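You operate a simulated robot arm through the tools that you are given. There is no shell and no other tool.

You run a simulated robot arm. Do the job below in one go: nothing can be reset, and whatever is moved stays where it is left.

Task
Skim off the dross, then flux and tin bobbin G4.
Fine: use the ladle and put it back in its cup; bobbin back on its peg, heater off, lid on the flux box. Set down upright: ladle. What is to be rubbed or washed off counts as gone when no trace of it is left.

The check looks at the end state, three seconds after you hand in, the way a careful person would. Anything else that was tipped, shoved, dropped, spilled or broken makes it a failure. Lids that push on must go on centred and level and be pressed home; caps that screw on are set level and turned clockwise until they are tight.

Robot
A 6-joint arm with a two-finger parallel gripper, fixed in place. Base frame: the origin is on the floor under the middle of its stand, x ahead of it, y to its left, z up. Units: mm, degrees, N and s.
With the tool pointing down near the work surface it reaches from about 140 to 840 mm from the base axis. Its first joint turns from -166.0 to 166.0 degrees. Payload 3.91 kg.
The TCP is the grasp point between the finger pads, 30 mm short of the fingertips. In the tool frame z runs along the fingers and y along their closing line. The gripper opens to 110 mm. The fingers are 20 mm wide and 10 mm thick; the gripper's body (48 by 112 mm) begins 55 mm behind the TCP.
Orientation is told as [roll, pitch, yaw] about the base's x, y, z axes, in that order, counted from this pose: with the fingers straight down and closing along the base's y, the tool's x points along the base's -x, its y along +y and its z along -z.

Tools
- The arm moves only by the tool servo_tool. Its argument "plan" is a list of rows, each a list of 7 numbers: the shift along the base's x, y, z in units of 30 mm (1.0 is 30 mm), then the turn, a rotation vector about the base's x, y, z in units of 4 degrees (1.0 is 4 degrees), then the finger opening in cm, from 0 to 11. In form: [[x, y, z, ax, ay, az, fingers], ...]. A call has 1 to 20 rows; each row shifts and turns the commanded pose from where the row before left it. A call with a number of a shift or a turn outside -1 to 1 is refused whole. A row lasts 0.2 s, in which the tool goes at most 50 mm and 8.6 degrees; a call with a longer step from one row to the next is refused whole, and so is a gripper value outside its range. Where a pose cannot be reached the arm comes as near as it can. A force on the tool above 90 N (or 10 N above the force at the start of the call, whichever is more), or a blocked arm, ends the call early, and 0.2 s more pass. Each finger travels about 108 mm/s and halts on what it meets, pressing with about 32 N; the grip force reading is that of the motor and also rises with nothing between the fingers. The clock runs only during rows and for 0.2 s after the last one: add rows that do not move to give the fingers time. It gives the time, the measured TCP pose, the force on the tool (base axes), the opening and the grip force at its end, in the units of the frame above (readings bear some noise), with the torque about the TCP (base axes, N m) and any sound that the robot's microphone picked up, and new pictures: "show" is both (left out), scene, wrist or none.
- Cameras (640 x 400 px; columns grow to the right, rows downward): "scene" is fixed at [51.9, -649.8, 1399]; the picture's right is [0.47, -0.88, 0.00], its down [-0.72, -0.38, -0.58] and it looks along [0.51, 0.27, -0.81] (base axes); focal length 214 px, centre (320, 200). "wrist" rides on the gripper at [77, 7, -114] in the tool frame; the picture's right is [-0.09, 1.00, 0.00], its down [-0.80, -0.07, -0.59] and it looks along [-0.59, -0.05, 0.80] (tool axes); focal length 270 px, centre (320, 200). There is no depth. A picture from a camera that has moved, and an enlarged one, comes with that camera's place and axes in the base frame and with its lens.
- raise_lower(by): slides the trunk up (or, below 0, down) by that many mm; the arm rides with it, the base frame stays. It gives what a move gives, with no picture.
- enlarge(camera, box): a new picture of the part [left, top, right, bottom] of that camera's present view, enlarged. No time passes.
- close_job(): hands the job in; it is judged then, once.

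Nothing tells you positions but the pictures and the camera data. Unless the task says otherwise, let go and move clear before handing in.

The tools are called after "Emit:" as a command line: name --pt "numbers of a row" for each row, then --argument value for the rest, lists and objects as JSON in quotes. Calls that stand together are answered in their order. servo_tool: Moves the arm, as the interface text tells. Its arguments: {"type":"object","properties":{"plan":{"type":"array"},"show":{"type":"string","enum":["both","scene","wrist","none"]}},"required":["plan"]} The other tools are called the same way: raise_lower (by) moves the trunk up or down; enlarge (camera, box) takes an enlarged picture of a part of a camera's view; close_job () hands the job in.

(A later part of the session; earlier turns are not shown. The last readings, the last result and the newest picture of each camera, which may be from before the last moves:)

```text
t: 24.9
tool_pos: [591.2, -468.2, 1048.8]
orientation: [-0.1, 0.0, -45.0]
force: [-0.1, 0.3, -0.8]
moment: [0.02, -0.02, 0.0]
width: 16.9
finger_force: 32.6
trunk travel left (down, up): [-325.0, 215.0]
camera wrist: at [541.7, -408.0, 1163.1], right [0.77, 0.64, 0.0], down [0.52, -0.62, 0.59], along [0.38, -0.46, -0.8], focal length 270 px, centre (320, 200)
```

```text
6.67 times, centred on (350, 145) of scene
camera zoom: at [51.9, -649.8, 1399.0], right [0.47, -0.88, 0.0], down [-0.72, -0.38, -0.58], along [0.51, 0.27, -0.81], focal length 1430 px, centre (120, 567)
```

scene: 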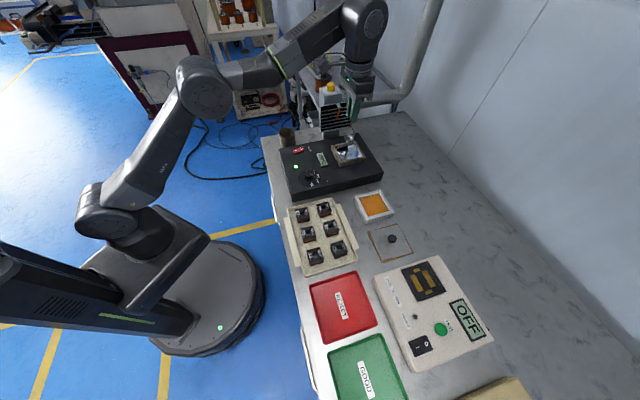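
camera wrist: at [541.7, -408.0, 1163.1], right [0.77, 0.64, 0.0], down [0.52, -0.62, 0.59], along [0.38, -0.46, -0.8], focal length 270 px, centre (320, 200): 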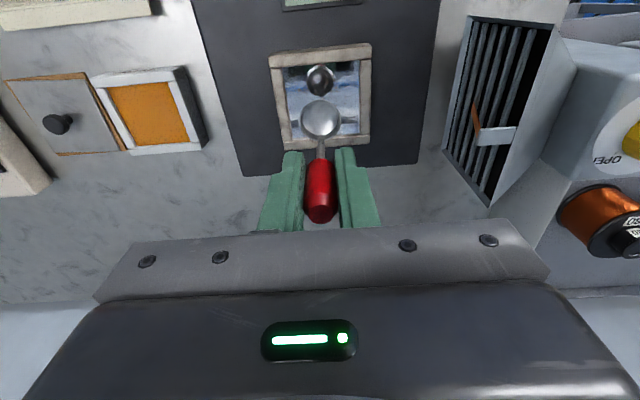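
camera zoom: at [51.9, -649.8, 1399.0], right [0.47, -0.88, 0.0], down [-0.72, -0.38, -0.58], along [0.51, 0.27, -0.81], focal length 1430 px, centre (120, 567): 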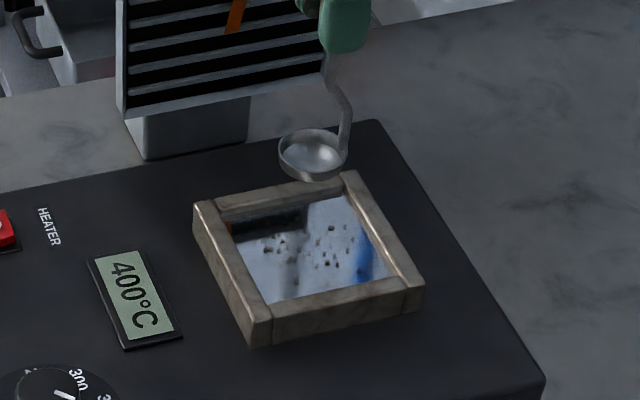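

Emit:
enlarge --camera "wrist" --box '[262, 38, 322, 88]'

Emit:
enlarge --camera "wrist" --box '[325, 35, 385, 85]'

Emit:
enlarge --camera "wrist" --box '[325, 105, 385, 155]'

Emit:
enlarge --camera "scene" --box '[330, 138, 370, 168]'

```text
8.00 times, centred on (292, 63) of wrist
camera zoom: at [541.7, -408.0, 1163.1], right [0.77, 0.64, 0.0], down [0.52, -0.62, 0.59], along [0.38, -0.46, -0.8], focal length 2162 px, centre (544, 1296)
```

zoom: 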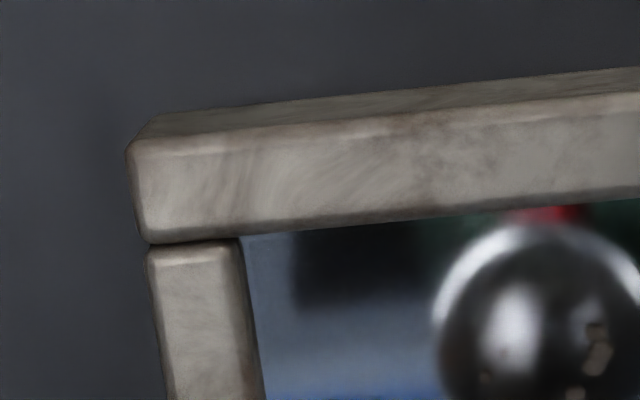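

```text
8.00 times, centred on (355, 60) of wrist
camera zoom: at [541.7, -408.0, 1163.1], right [0.77, 0.64, 0.0], down [0.52, -0.62, 0.59], along [0.38, -0.46, -0.8], focal length 2162 px, centre (40, 1320)
```

zoom: 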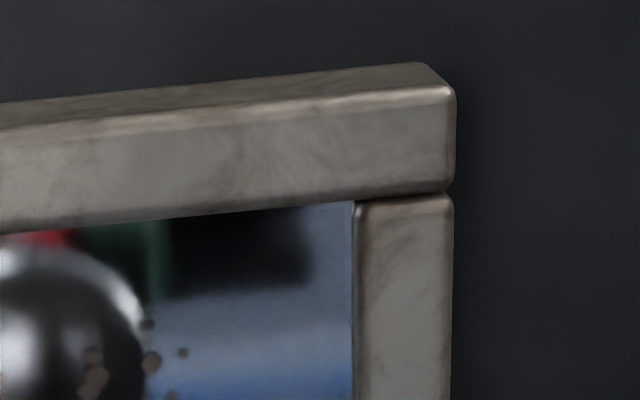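

```text
8.00 times, centred on (355, 130) of wrist
camera zoom: at [541.7, -408.0, 1163.1], right [0.77, 0.64, 0.0], down [0.52, -0.62, 0.59], along [0.38, -0.46, -0.8], focal length 2162 px, centre (40, 760)
```

zoom: 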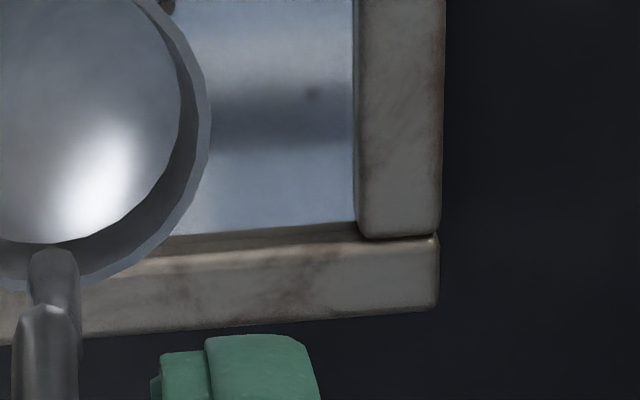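

```text
13.33 times, centred on (350, 153) of scene
camera zoom: at [51.9, -649.8, 1399.0], right [0.47, -0.88, 0.0], down [-0.72, -0.38, -0.58], along [0.51, 0.27, -0.81], focal length 2860 px, centre (-80, 827)
```

zoom: 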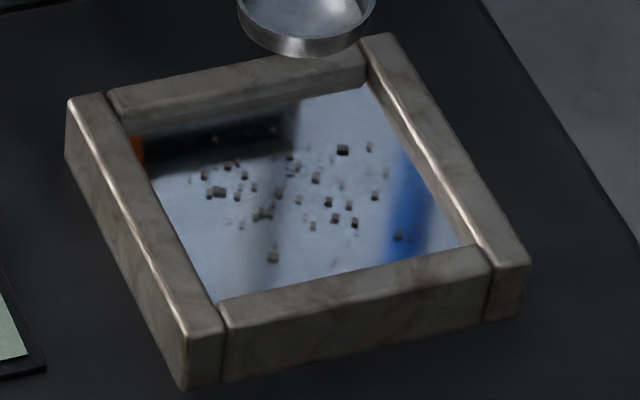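

The dross shows as tiny dark crumbs on the mirror-like solder; the pot frame top is about z 891 and the solder about 7 mm below. I lower the ladle into the clean near-left corner of the pot in stages.

Emit:
servo_tool --pt "0.28 0.5 -0.5 0 0 0 0" --pt "0 0 -0.6 0 0 0 0" --pt "0 0 -0.5 0 0 0 0" --pt "0 0 0 0 0 0 0" --show "both"

```text
t: 25.9
tool_pos: [601.0, -452.2, 999.9]
orientation: [0.0, 0.0, -45.0]
force: [-0.4, -0.3, -0.5]
moment: [0.02, 0.02, -0.03]
width: 16.6
finger_force: 31.9
trunk travel left (down, up): [-325.0, 215.0]
camera wrist: at [550.0, -393.0, 1115.5], right [0.77, 0.64, 0.0], down [0.52, -0.62, 0.59], along [0.38, -0.46, -0.8], focal length 270 px, centre (320, 200)
```

scene: 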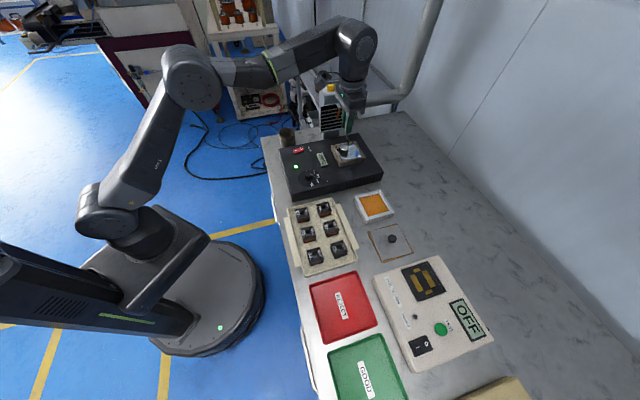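
wrist: 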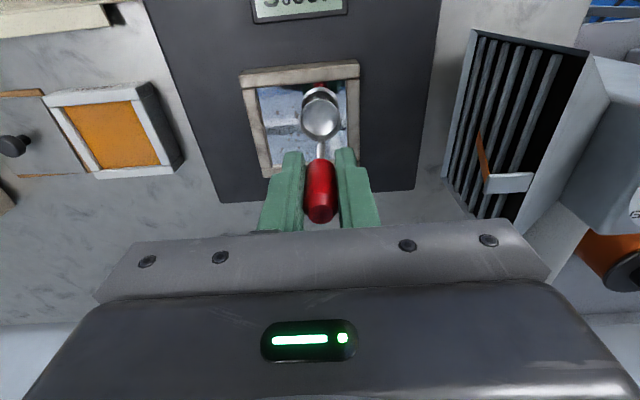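

Emit:
enlarge --camera "wrist" --box '[240, 60, 370, 180]'

Emit:
enlarge --camera "scene" --box '[325, 125, 375, 170]'

```text
3.33 times, centred on (305, 120) of wrist
camera zoom: at [550.0, -393.0, 1115.5], right [0.77, 0.64, 0.0], down [0.52, -0.62, 0.59], along [0.38, -0.46, -0.8], focal length 901 px, centre (370, 467)
```

zoom: 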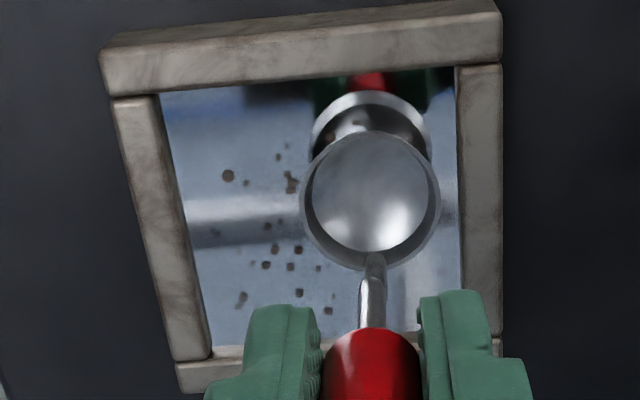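

```text
8.89 times, centred on (350, 148) of scene
camera zoom: at [51.9, -649.8, 1399.0], right [0.47, -0.88, 0.0], down [-0.72, -0.38, -0.58], along [0.51, 0.27, -0.81], focal length 1906 px, centre (53, 667)
```

zoom: 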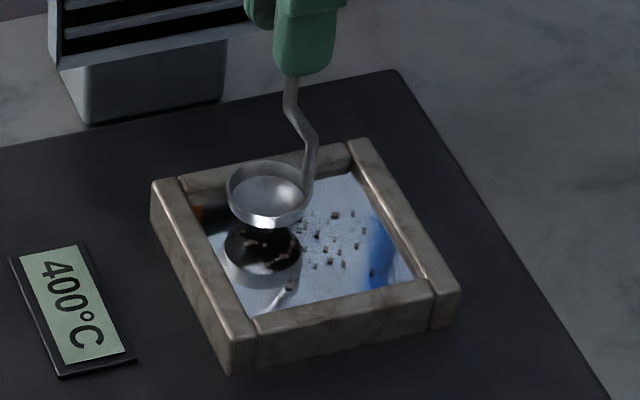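

Emit:
servo_tool --pt "0 0 -0.3 0 0 0 0" --pt "0 0 -0.3 0 0 0 0" --pt "0 0 -0.1 0 0 0 0" --pt "0 0 0 0 0 0 0" --show "both"

Emit:
enlarge --camera "wrist" --box '[240, 50, 370, 170]'

Emit:
enlarge --camera "scene" --box '[325, 125, 375, 170]'

```text
t: 26.9
tool_pos: [598.9, -451.6, 983.2]
orientation: [0.0, -0.2, -44.9]
force: [1.9, -2.1, 27.6]
moment: [-0.19, -0.21, 0.01]
width: 17.0
finger_force: 32.1
trunk travel left (down, up): [-325.0, 215.0]
camera wrist: at [548.4, -391.4, 1098.0], right [0.77, 0.64, 0.0], down [0.51, -0.61, 0.6], along [0.38, -0.46, -0.8], focal length 270 px, centre (320, 200)
```

scene: 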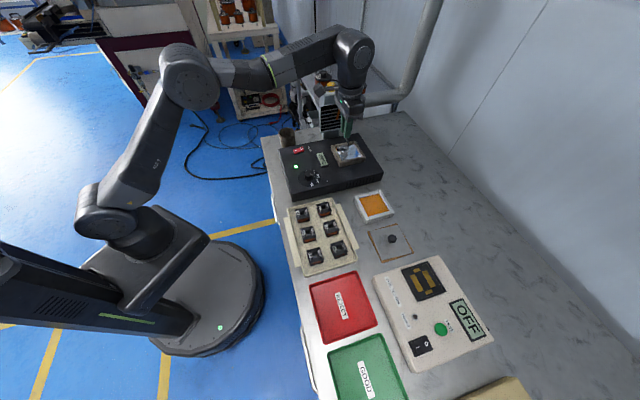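
wrist: 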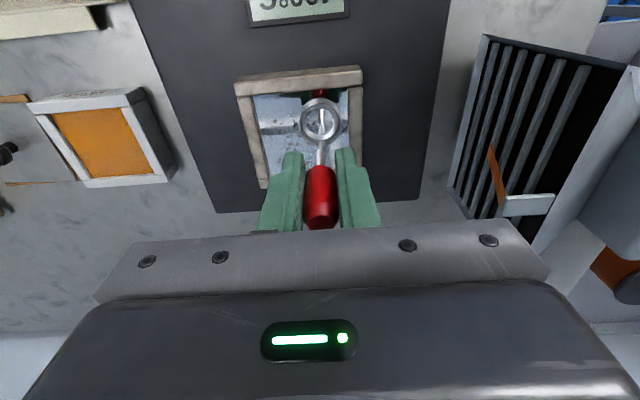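

```text
3.33 times, centred on (305, 110) of wrist
camera zoom: at [548.4, -391.4, 1098.0], right [0.77, 0.64, 0.0], down [0.51, -0.61, 0.6], along [0.38, -0.46, -0.8], focal length 901 px, centre (370, 500)
```

zoom: 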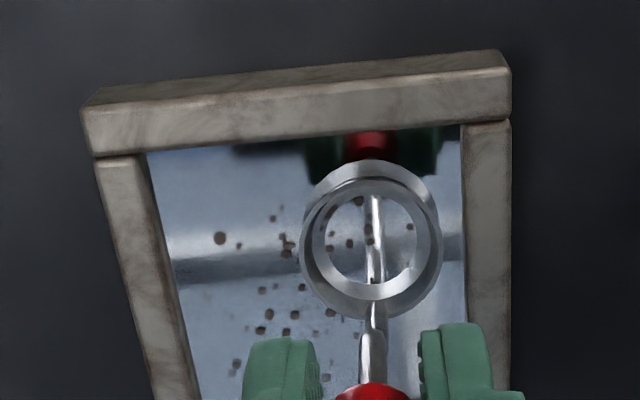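

```text
8.89 times, centred on (350, 148) of scene
camera zoom: at [51.9, -649.8, 1399.0], right [0.47, -0.88, 0.0], down [-0.72, -0.38, -0.58], along [0.51, 0.27, -0.81], focal length 1906 px, centre (53, 667)
```

zoom: 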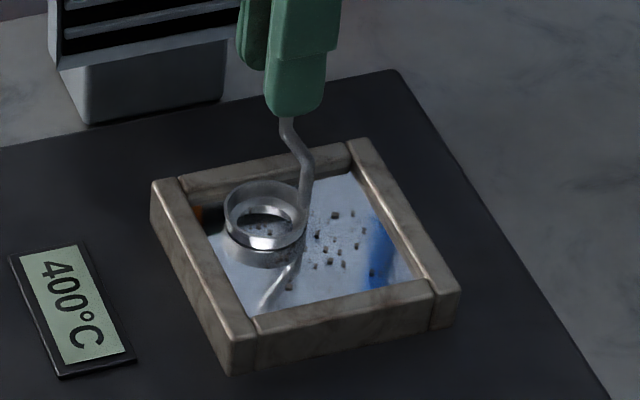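

The bowl touches the pot's floor with dross inside its ring. I lift it clear slowly to see whether the crumbs inside come along.

Emit:
servo_tool --pt "0 0 0.3 0 0 0 0" --pt "0 0 0.3 0 0 0 0" --pt "0 0 0.4 0 0 0 0" --pt "0 0 0.3 0 0 0 0" --pt "0 0 0 0 0 0 0" --show "both"

Emit:
enlarge --camera "wrist" --box '[240, 50, 370, 170]'

Emit:
enlarge --camera "scene" --box '[325, 125, 375, 170]'

```text
t: 28.1
tool_pos: [598.9, -452.5, 1019.8]
orientation: [0.0, 0.1, -45.0]
force: [1.0, 1.5, 0.2]
moment: [-0.02, -0.01, 0.03]
width: 16.6
finger_force: 32.0
trunk travel left (down, up): [-325.0, 215.0]
camera wrist: at [549.5, -392.4, 1133.9], right [0.77, 0.64, 0.0], down [0.52, -0.62, 0.59], along [0.38, -0.46, -0.8], focal length 270 px, centre (320, 200)
```

scene: 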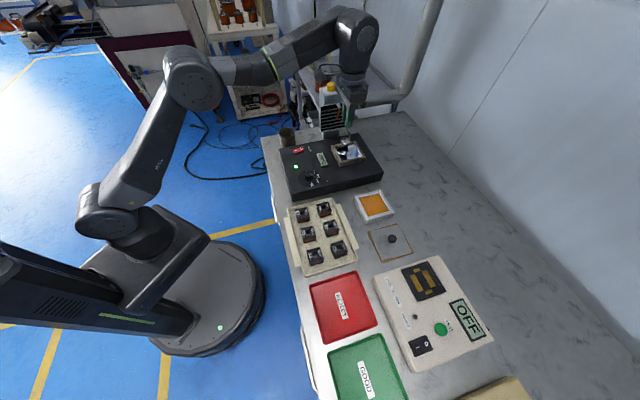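
wrist: 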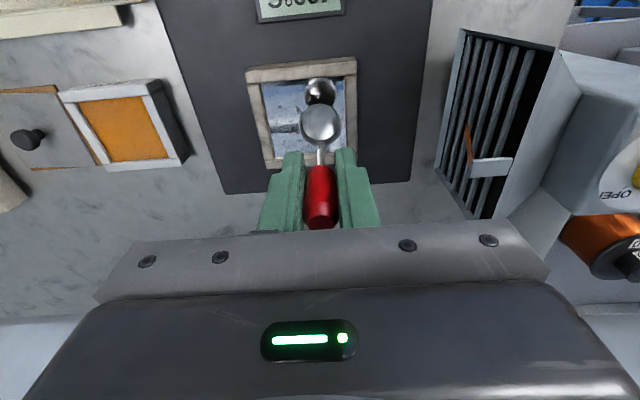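

```text
3.33 times, centred on (305, 110) of wrist
camera zoom: at [549.5, -392.4, 1133.9], right [0.77, 0.64, 0.0], down [0.52, -0.62, 0.59], along [0.38, -0.46, -0.8], focal length 901 px, centre (370, 500)
```

zoom: 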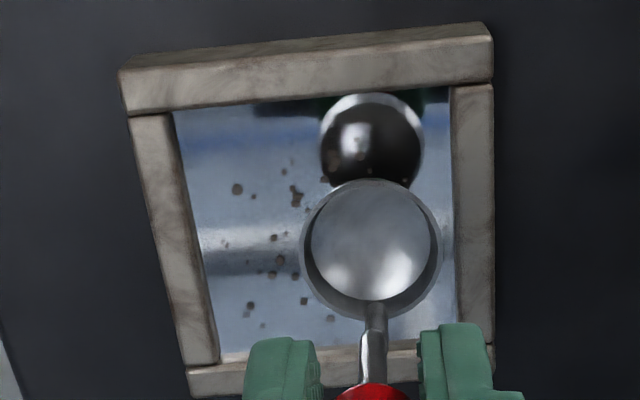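

```text
8.89 times, centred on (350, 148) of scene
camera zoom: at [51.9, -649.8, 1399.0], right [0.47, -0.88, 0.0], down [-0.72, -0.38, -0.58], along [0.51, 0.27, -0.81], focal length 1906 px, centre (53, 667)
```

zoom: 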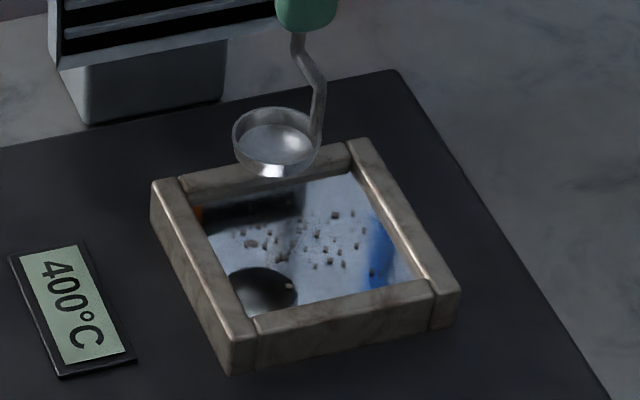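

The crumbs did not stick by merely dipping, so a real skimming sweep is needed. I dip again to just above the floor and sweep the bowl in lanes over the whole surface.

Emit:
servo_tool --pt "0 0 -0.5 0 0 0 0" --pt "0 0 -0.55 0 0 0 0" --pt "0.3 -0.3 0 0 0 0 0" --pt "0.3 -0.3 0 0 0 0 0" --pt "-0.19 -0.19 0 0 0 0 0" --pt "-0.3 0.3 0 0 0 0 0" --pt "-0.3 0.3 0 0 0 0 0" --pt "-0.19 -0.19 0 0 0 0 0" --pt "0.3 -0.3 0 0 0 0 0" --pt "0.3 -0.3 0 0 0 0 0" --pt "-0.19 -0.19 0 0 0 0 0" --pt "-0.3 0.3 0 0 0 0 0" --pt "-0.3 0.3 0 0 0 0 0" --pt "0 0 0 0 0 0 0" --show "both"

Emit:
enlarge --camera "wrist" --box '[240, 50, 400, 170]'

Emit:
enlarge --camera "scene" --box '[325, 125, 375, 170]'

```text
t: 31.1
tool_pos: [582.4, -469.5, 988.8]
orientation: [0.0, 0.0, -44.9]
force: [-0.6, -0.6, -0.4]
moment: [-0.01, -0.02, -0.03]
width: 16.8
finger_force: 32.0
trunk travel left (down, up): [-325.0, 215.0]
camera wrist: at [533.5, -409.9, 1103.5], right [0.77, 0.64, 0.0], down [0.52, -0.62, 0.59], along [0.38, -0.46, -0.8], focal length 270 px, centre (320, 200)
```

scene: 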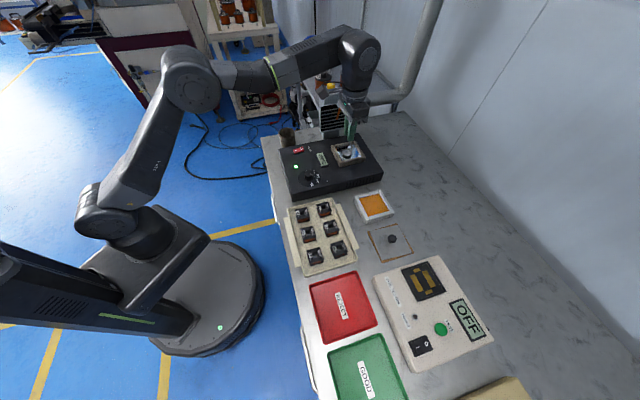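
wrist: 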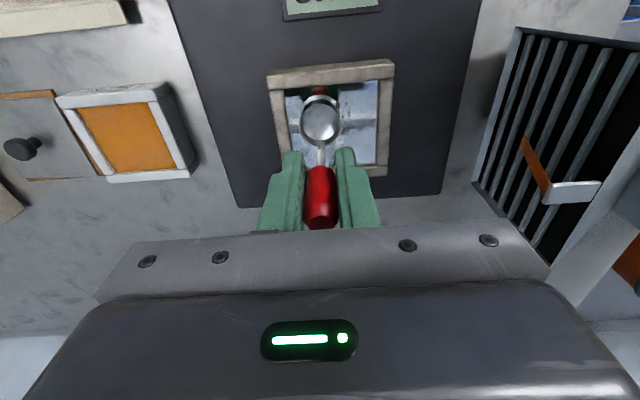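

```text
3.33 times, centred on (320, 110) of wrist
camera zoom: at [533.5, -409.9, 1103.5], right [0.77, 0.64, 0.0], down [0.52, -0.62, 0.59], along [0.38, -0.46, -0.8], focal length 901 px, centre (320, 500)
```

zoom: 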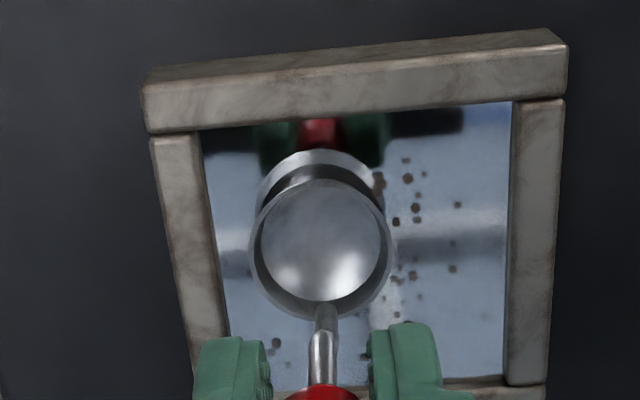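

```text
8.89 times, centred on (350, 148) of scene
camera zoom: at [51.9, -649.8, 1399.0], right [0.47, -0.88, 0.0], down [-0.72, -0.38, -0.58], along [0.51, 0.27, -0.81], focal length 1906 px, centre (53, 667)
```

zoom: 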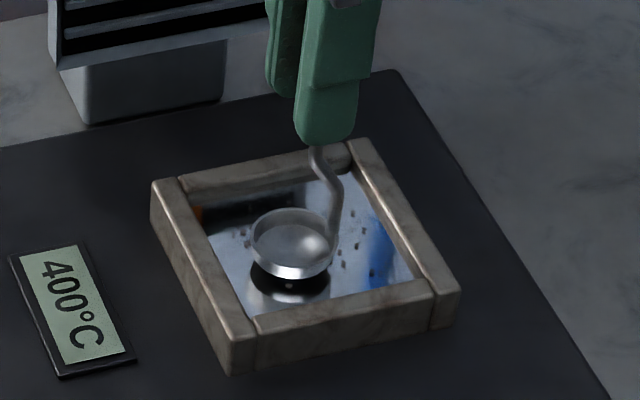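

The bowl ran a bit too high on that pass. I lower it 5 mm so that it dips properly and repeat the lanes.

Emit:
servo_tool --pt "0 0 -0.17 0 0 0 0" --pt "0.3 -0.3 0 0 0 0 0" --pt "0.3 -0.3 0 0 0 0 0" --pt "0.19 0.19 0 0 0 0 0" --pt "-0.3 0.3 0 0 0 0 0" --pt "-0.3 0.3 0 0 0 0 0" --pt "0.19 0.19 0 0 0 0 0" --pt "0.3 -0.3 0 0 0 0 0" --pt "0.3 -0.3 0 0 0 0 0" --pt "0.19 0.19 0 0 0 0 0" --pt "-0.3 0.3 0 0 0 0 0" --pt "-0.3 0.3 0 0 0 0 0" --pt "0 0 0 0 0 0 0" --show "both"

Emit:
enlarge --camera "wrist" --box '[240, 50, 400, 170]'

Emit:
enlarge --camera "scene" --box '[325, 125, 375, 170]'

```text
t: 34.0
tool_pos: [600.3, -453.5, 984.1]
orientation: [0.0, 0.1, -45.0]
force: [0.1, 0.3, 1.1]
moment: [0.09, 0.07, 0.0]
width: 16.9
finger_force: 32.0
trunk travel left (down, up): [-325.0, 215.0]
camera wrist: at [550.1, -392.9, 1098.3], right [0.77, 0.64, 0.0], down [0.52, -0.62, 0.59], along [0.38, -0.45, -0.81], focal length 270 px, centre (320, 200)
```

scene: 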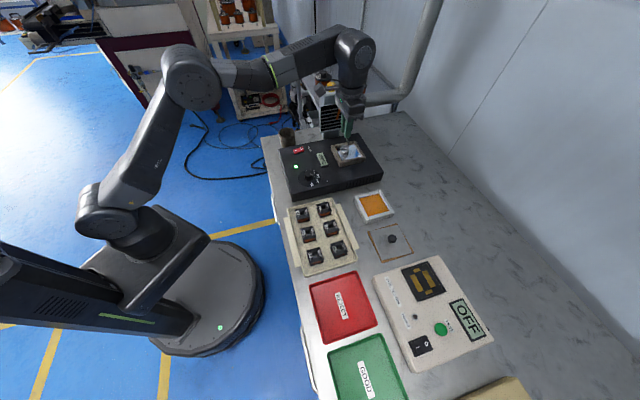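
wrist: 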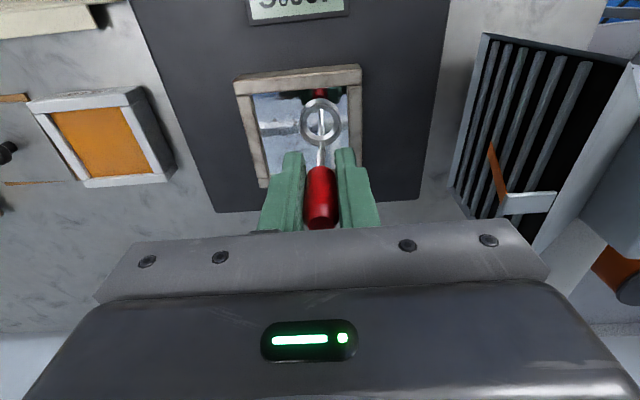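

```text
3.33 times, centred on (320, 110) of wrist
camera zoom: at [550.1, -392.9, 1098.3], right [0.77, 0.64, 0.0], down [0.52, -0.62, 0.59], along [0.38, -0.45, -0.81], focal length 901 px, centre (320, 500)
```

zoom: 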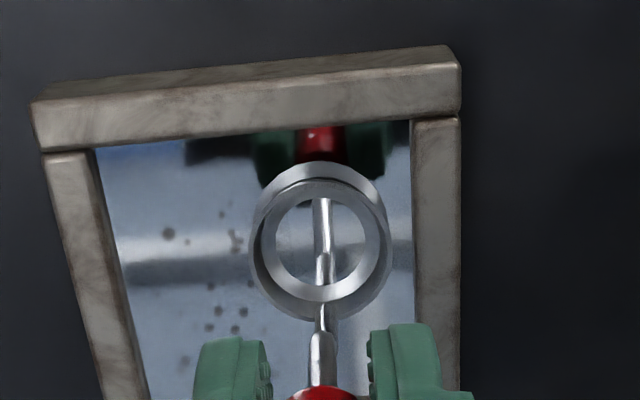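

```text
8.89 times, centred on (350, 148) of scene
camera zoom: at [51.9, -649.8, 1399.0], right [0.47, -0.88, 0.0], down [-0.72, -0.38, -0.58], along [0.51, 0.27, -0.81], focal length 1906 px, centre (53, 667)
```

zoom: 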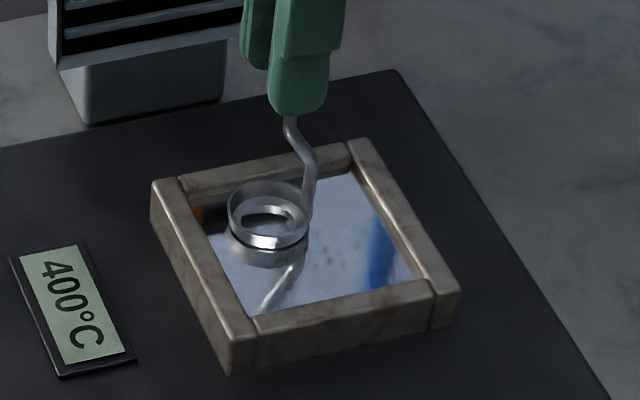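

The crumbs are fading where the bowl has passed. I keep sweeping at this depth, now across and then lengthwise.

Emit:
servo_tool --pt "-0.3 -0.3 0 0 0 0 0" --pt "-0.3 -0.3 0 0 0 0 0" --pt "0.19 -0.19 0 0 0 0 0" --pt "0.3 0.3 0 0 0 0 0" --pt "0.3 0.3 0 0 0 0 0" --pt "0.19 -0.19 0 0 0 0 0" --pt "-0.3 -0.3 0 0 0 0 0" --pt "-0.3 -0.3 0 0 0 0 0" --pt "0.19 -0.19 0 0 0 0 0" --pt "0.3 0.3 0 0 0 0 0" --pt "0.3 0.3 0 0 0 0 0" --pt "-0.3 0.3 0 0 0 0 0" --pt "-0.3 0.3 0 0 0 0 0" --pt "-0.2 -0.2 0 0 0 0 0" --pt "0.3 -0.3 0 0 0 0 0" --pt "0.3 -0.3 0 0 0 0 0" --pt "-0.2 -0.2 0 0 0 0 0" --pt "-0.3 0.3 0 0 0 0 0" --pt "-0.3 0.3 0 0 0 0 0" --pt "0 0 0 0 0 0 0" --show "both"

Emit:
enlarge --camera "wrist" --box '[240, 50, 400, 170]'

Emit:
enlarge --camera "scene" --box '[325, 125, 375, 170]'

```text
t: 38.1
tool_pos: [586.9, -464.2, 983.2]
orientation: [0.0, -0.1, -45.0]
force: [-1.1, 0.2, 4.7]
moment: [0.07, 0.08, 0.0]
width: 17.1
finger_force: 32.7
trunk travel left (down, up): [-325.0, 215.0]
camera wrist: at [536.3, -404.1, 1098.1], right [0.77, 0.64, 0.0], down [0.52, -0.62, 0.59], along [0.38, -0.46, -0.8], focal length 270 px, centre (320, 200)
```

scene: 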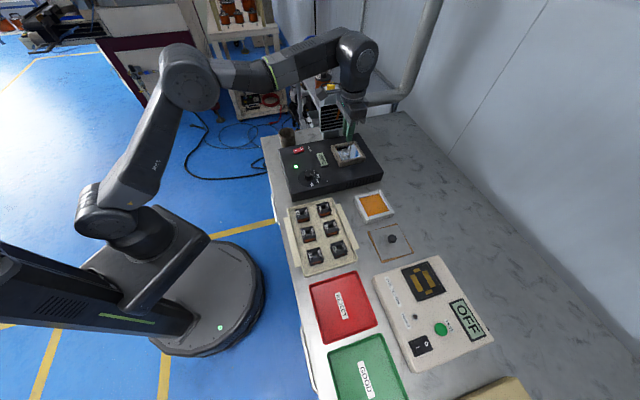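
wrist: 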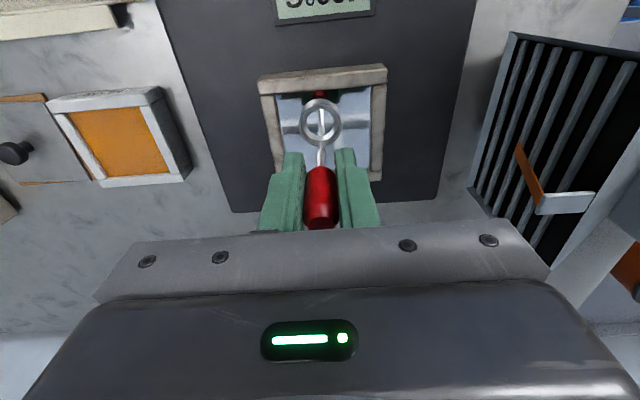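

```text
3.33 times, centred on (320, 110) of wrist
camera zoom: at [536.3, -404.1, 1098.1], right [0.77, 0.64, 0.0], down [0.52, -0.62, 0.59], along [0.38, -0.46, -0.8], focal length 901 px, centre (320, 500)
```

zoom: 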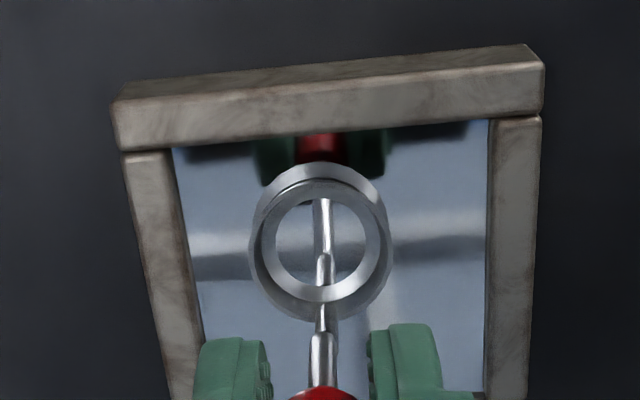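

```text
8.89 times, centred on (350, 148) of scene
camera zoom: at [51.9, -649.8, 1399.0], right [0.47, -0.88, 0.0], down [-0.72, -0.38, -0.58], along [0.51, 0.27, -0.81], focal length 1906 px, centre (53, 667)
```

zoom: 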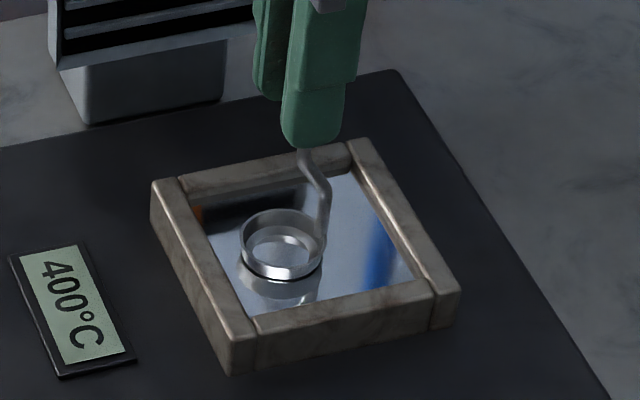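

The surface looks clean now. I lift the ladle out and inspect the whole surface closely.

Emit:
servo_tool --pt "0 0 0.3 0 0 0 0" --pt "0 0 0.5 0 0 0 0" --pt "0 0 0.8 0 0 0 0" --pt "0 0 0.8 0 0 0 0" --pt "0 0 0 0 0 0 0" --show "both"

Emit:
enlarge --camera "wrist" --box '[260, 40, 400, 160]'

Emit:
enlarge --camera "scene" --box '[325, 135, 375, 170]'

```text
t: 39.4
tool_pos: [587.2, -465.0, 1055.2]
orientation: [0.0, 0.0, -45.0]
force: [0.4, 0.0, -0.9]
moment: [-0.01, 0.02, -0.01]
width: 16.7
finger_force: 32.3
trunk travel left (down, up): [-325.0, 215.0]
camera wrist: at [537.2, -404.6, 1170.4], right [0.77, 0.64, 0.0], down [0.52, -0.62, 0.59], along [0.38, -0.46, -0.8], focal length 270 px, centre (320, 200)
```

scene: 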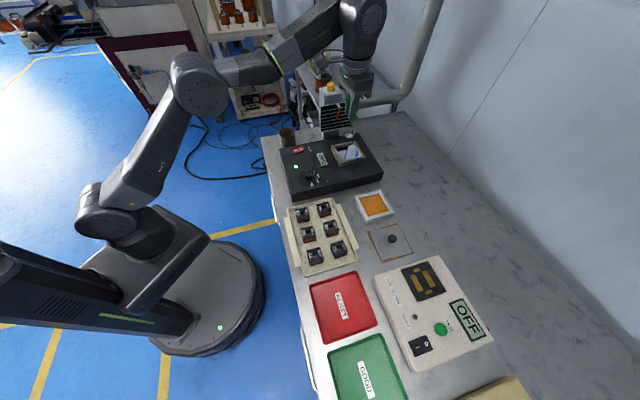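
wrist: 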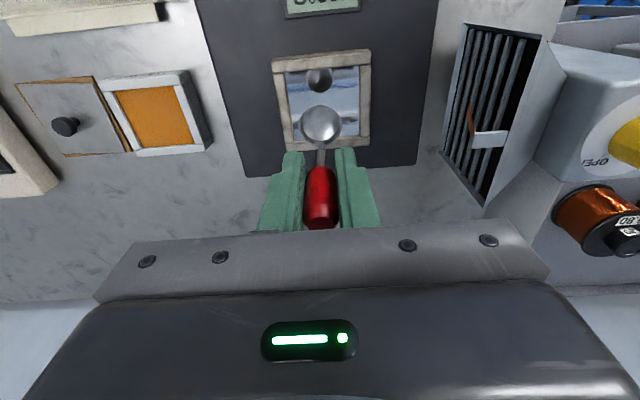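

```text
3.33 times, centred on (330, 100) of wrist
camera zoom: at [537.2, -404.6, 1170.4], right [0.77, 0.64, 0.0], down [0.52, -0.62, 0.59], along [0.38, -0.46, -0.8], focal length 901 px, centre (287, 533)
```

zoom: 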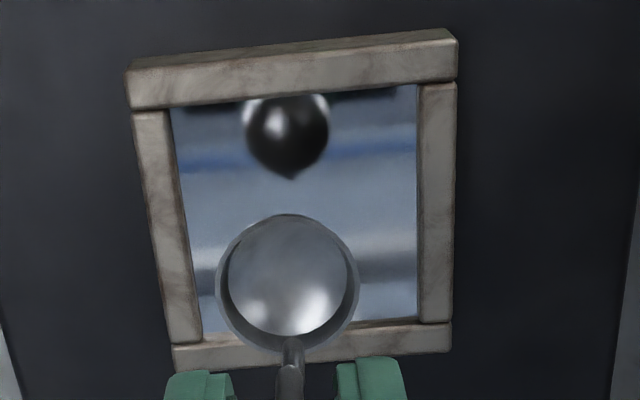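

```text
11.43 times, centred on (350, 152) of scene
camera zoom: at [51.9, -649.8, 1399.0], right [0.47, -0.88, 0.0], down [-0.72, -0.38, -0.58], along [0.51, 0.27, -0.81], focal length 2451 px, centre (-23, 743)
```

zoom: 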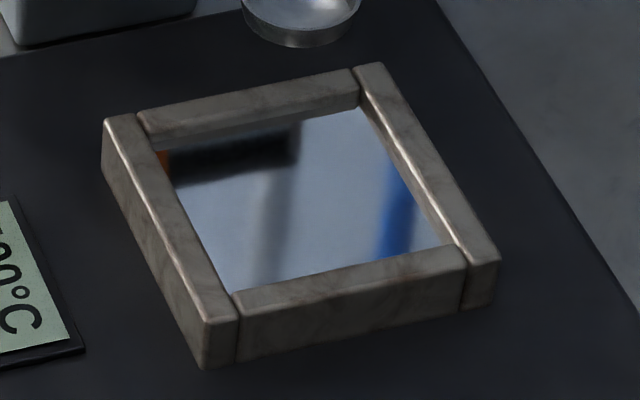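

The solder is clean. I carry the ladle back over its cup.

Emit:
servo_tool --pt "0.1 0.8 0 0 0 0 0" --pt "0.1 0.8 0 0 0 0 0" --pt "0.1 0.8 0 0 0 0 0" --pt "0.1 0.8 0 0 0 0 0" --pt "0.03 0.8 0 0 0 0 0" --pt "0 0.8 0 0 0 0 0" --pt "0 0.8 0 0 0 0 0" --pt "0 0.8 0 0 0 0 0" --pt "0 0.8 0 0 0 0 0" --pt "0 0.8 0 0 0 0 0" --pt "0 0.5 0 0 0 0 0" --pt "0 0 0 0 0 0 0" --show "both"

Emit:
enlarge --camera "wrist" --box '[270, 30, 390, 150]'

Emit:
enlarge --camera "scene" --box '[262, 75, 312, 155]'

```text
t: 42.0
tool_pos: [600.4, -209.0, 1056.3]
orientation: [0.1, 0.1, -44.9]
force: [0.1, 0.0, 0.0]
moment: [-0.03, 0.01, 0.02]
width: 16.7
finger_force: 32.2
trunk travel left (down, up): [-325.0, 215.0]
camera wrist: at [550.9, -149.0, 1170.9], right [0.77, 0.64, 0.0], down [0.52, -0.62, 0.59], along [0.38, -0.46, -0.8], focal length 270 px, centre (320, 200)
```

scene: 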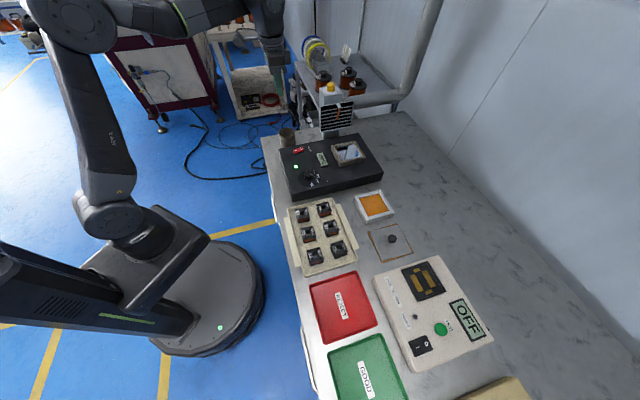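
wrist: 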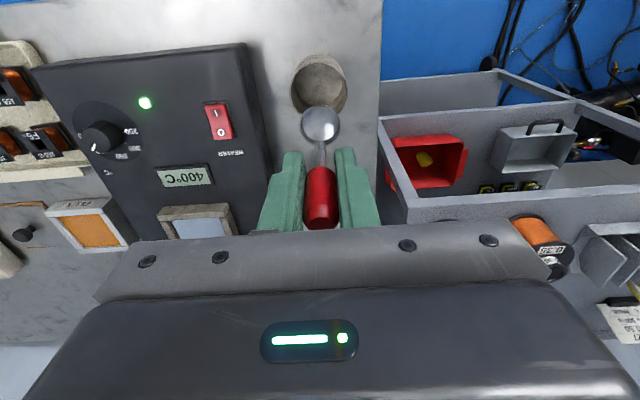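

```text
3.33 times, centred on (330, 90) of wrist
camera zoom: at [550.9, -149.0, 1170.9], right [0.77, 0.64, 0.0], down [0.52, -0.62, 0.59], along [0.38, -0.46, -0.8], focal length 901 px, centre (287, 567)
```

zoom: 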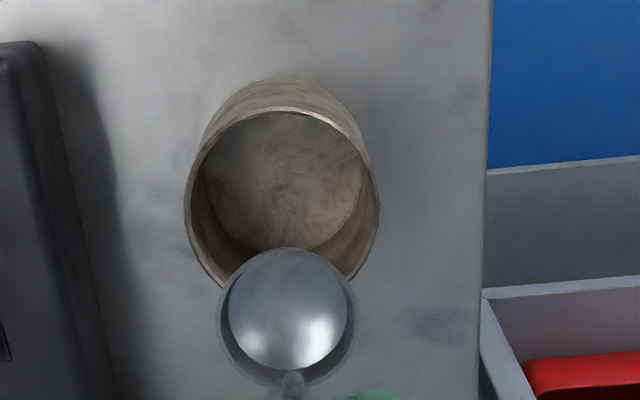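

```text
5.00 times, centred on (287, 115) of scene
camera zoom: at [51.9, -649.8, 1399.0], right [0.47, -0.88, 0.0], down [-0.72, -0.38, -0.58], along [0.51, 0.27, -0.81], focal length 1072 px, centre (485, 625)
```

zoom: 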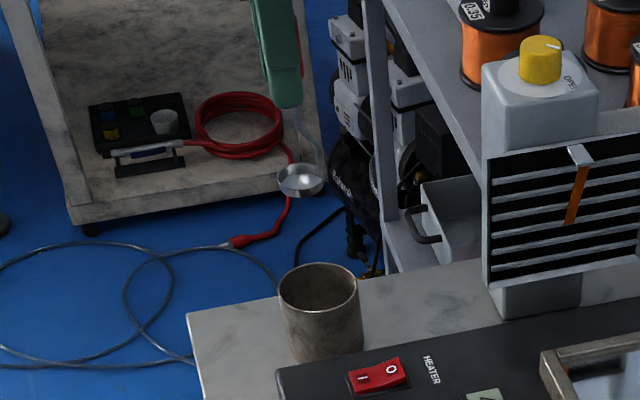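

Alignment is the same as when I took it out. I lower it to the cup's floor.

Emit:
servo_tool --pt "0 0 -0.75 0 0 0 0" --pt "0 0 -0.75 0 0 0 0" --pt "0 0 -0.75 0 0 0 0" --pt "0 0 -0.75 0 0 0 0" --pt "0 0 -0.7 0 0 0 0" --pt "0 0 -0.3 0 0 0 0" --pt "0 0 -0.13 0 0 0 0" --pt "0 0 0 0 0 0 0" --show "both"

Emit:
enlarge --camera "wrist" --box '[260, 60, 380, 240]'

Emit:
enlarge --camera "scene" --box '[262, 75, 312, 155]'

```text
t: 43.8
tool_pos: [599.6, -208.9, 929.1]
orientation: [0.0, 0.0, -45.0]
force: [-0.7, -0.6, -0.6]
moment: [0.0, 0.01, 0.02]
width: 17.0
finger_force: 31.4
trunk travel left (down, up): [-325.0, 215.0]
camera wrist: at [550.1, -149.1, 1044.8], right [0.77, 0.64, 0.0], down [0.52, -0.62, 0.59], along [0.38, -0.46, -0.8], focal length 270 px, centre (320, 200)
```

scene: 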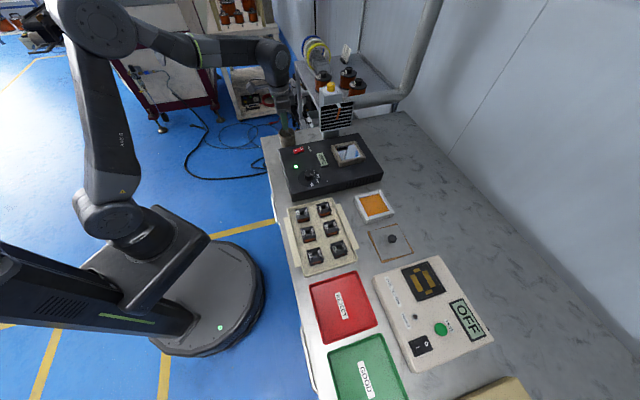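
wrist: 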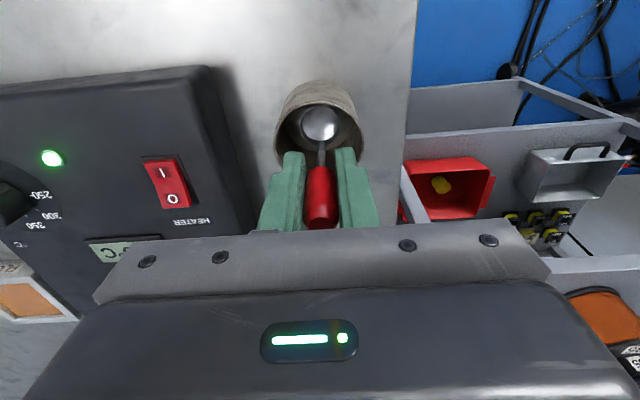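

```text
2.22 times, centred on (320, 150) of wrist
camera zoom: at [550.1, -149.1, 1044.8], right [0.77, 0.64, 0.0], down [0.52, -0.62, 0.59], along [0.38, -0.46, -0.8], focal length 601 px, centre (320, 311)
```

zoom: 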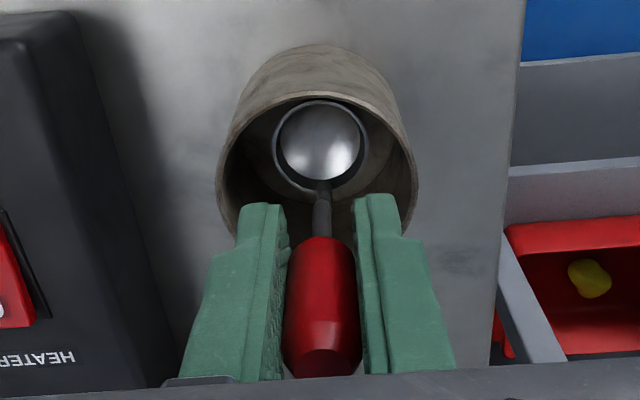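

```text
5.00 times, centred on (287, 115) of scene
camera zoom: at [51.9, -649.8, 1399.0], right [0.47, -0.88, 0.0], down [-0.72, -0.38, -0.58], along [0.51, 0.27, -0.81], focal length 1072 px, centre (485, 625)
```

zoom: 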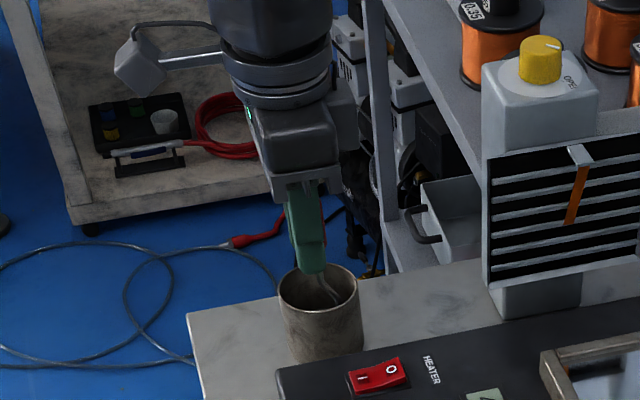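

No floor contact yet; I lower on in small steps.

Emit:
servo_tool --pt "0 0 -0.07 0 0 0 0" --pt "0 0 -0.05 0 0 0 0" --pt "0 0 0 0 0 0 0" --show "none"

```text
t: 44.5
tool_pos: [600.2, -209.9, 927.0]
orientation: [-0.1, 0.0, -45.0]
force: [-0.8, 0.0, -0.4]
moment: [0.0, -0.03, -0.01]
width: 16.9
finger_force: 32.7
trunk travel left (down, up): [-325.0, 215.0]
```

Emit:
servo_tool --pt "0 0 -0.05 0 0 0 0" --pt "0 0 -0.04 0 0 0 0" --pt "0 0 0 0 0 0 0" --show "none"

```text
t: 45.4
tool_pos: [599.6, -210.0, 924.4]
orientation: [0.0, 0.0, -45.0]
force: [-0.6, 1.3, 0.1]
moment: [0.01, -0.02, -0.01]
width: 16.6
finger_force: 31.8
trunk travel left (down, up): [-325.0, 215.0]
```

Emit:
servo_tool --pt "0 0 -0.05 0 0 0 0" --pt "0 0 -0.03 0 0 0 0" --pt "0 0 0 0 0 0 0" --show "wrist"

```text
t: 46.1
tool_pos: [599.6, -208.8, 921.9]
orientation: [0.0, -0.2, -44.9]
force: [0.4, 0.3, 7.5]
moment: [0.03, -0.03, 0.0]
width: 17.1
finger_force: 31.9
trunk travel left (down, up): [-325.0, 215.0]
camera wrist: at [549.4, -149.0, 1037.9], right [0.77, 0.64, 0.0], down [0.52, -0.62, 0.6], along [0.38, -0.46, -0.8], focal length 270 px, centre (320, 200)
```

wrist: 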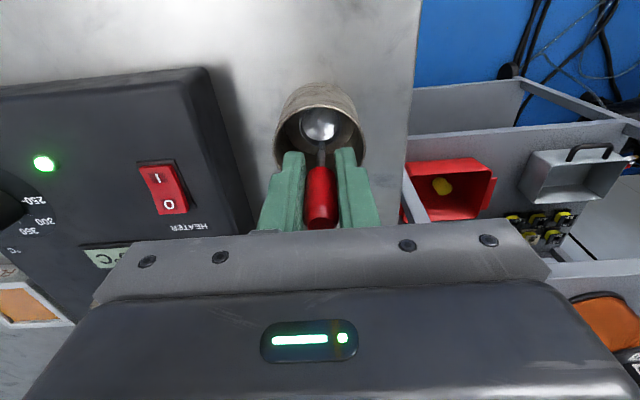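

The ladle now rests on the cup floor (7.5 N). I open the fingers and go straight up.

Emit:
servo_tool --pt "0 0 0.02 0 0 0 2.2" --pt "0 0 0 0 0 0 4" --pt "0 0 0 0 0 0 6" --pt "0 0 0 0 0 0 6" --pt "0 0 0.4 0 0 0 6" --pt "0 0 0.8 0 0 0 6" --pt "0 0 0.9 0 0 0 6" --pt "0 0 0.9 0 0 0 6" --pt "0 0 0.6 0 0 0 6" --pt "0 0 0 0 0 0 6" --show "both"

Emit:
enlarge --camera "wrist" --box '[270, 40, 370, 160]'

Emit:
enlarge --camera "scene" --box '[262, 75, 312, 155]'

```text
t: 48.4
tool_pos: [600.0, -209.1, 1029.7]
orientation: [0.1, 0.0, -44.9]
force: [-0.8, -0.1, -0.3]
moment: [-0.03, 0.01, -0.03]
width: 60.0
finger_force: 0.1
trunk travel left (down, up): [-325.0, 215.0]
camera wrist: at [550.8, -149.2, 1145.5], right [0.77, 0.64, 0.0], down [0.52, -0.62, 0.59], along [0.38, -0.46, -0.8], focal length 270 px, centre (320, 200)
```

scene: 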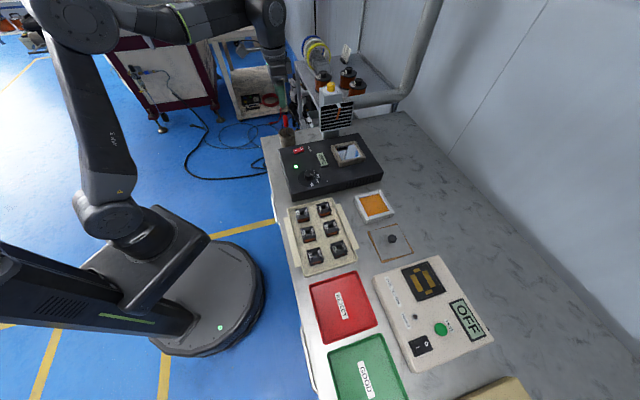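
wrist: 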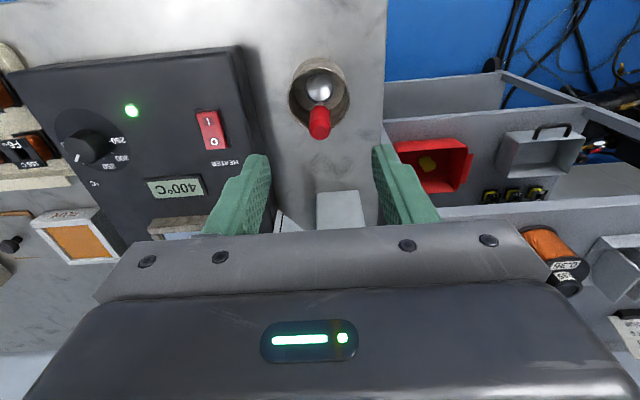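

```text
3.33 times, centred on (320, 100) of wrist
camera zoom: at [550.8, -149.2, 1145.5], right [0.77, 0.64, 0.0], down [0.52, -0.62, 0.59], along [0.38, -0.46, -0.8], focal length 901 px, centre (320, 533)
```

zoom: 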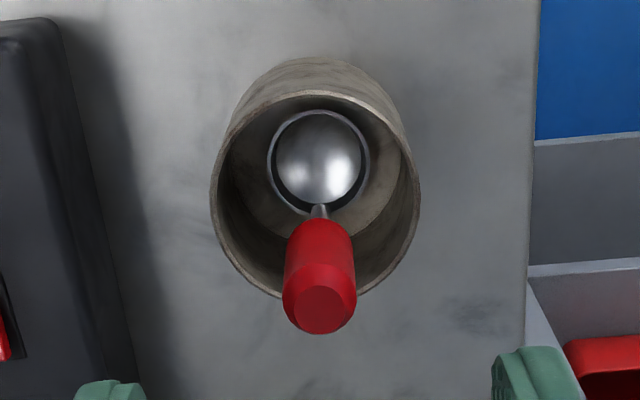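

```text
5.00 times, centred on (287, 115) of scene
camera zoom: at [51.9, -649.8, 1399.0], right [0.47, -0.88, 0.0], down [-0.72, -0.38, -0.58], along [0.51, 0.27, -0.81], focal length 1072 px, centre (485, 625)
```

zoom: 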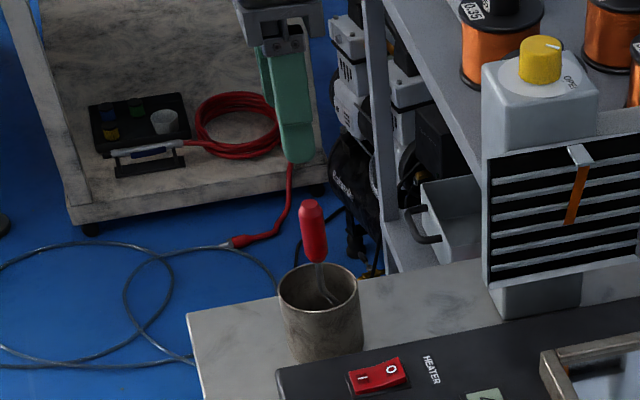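

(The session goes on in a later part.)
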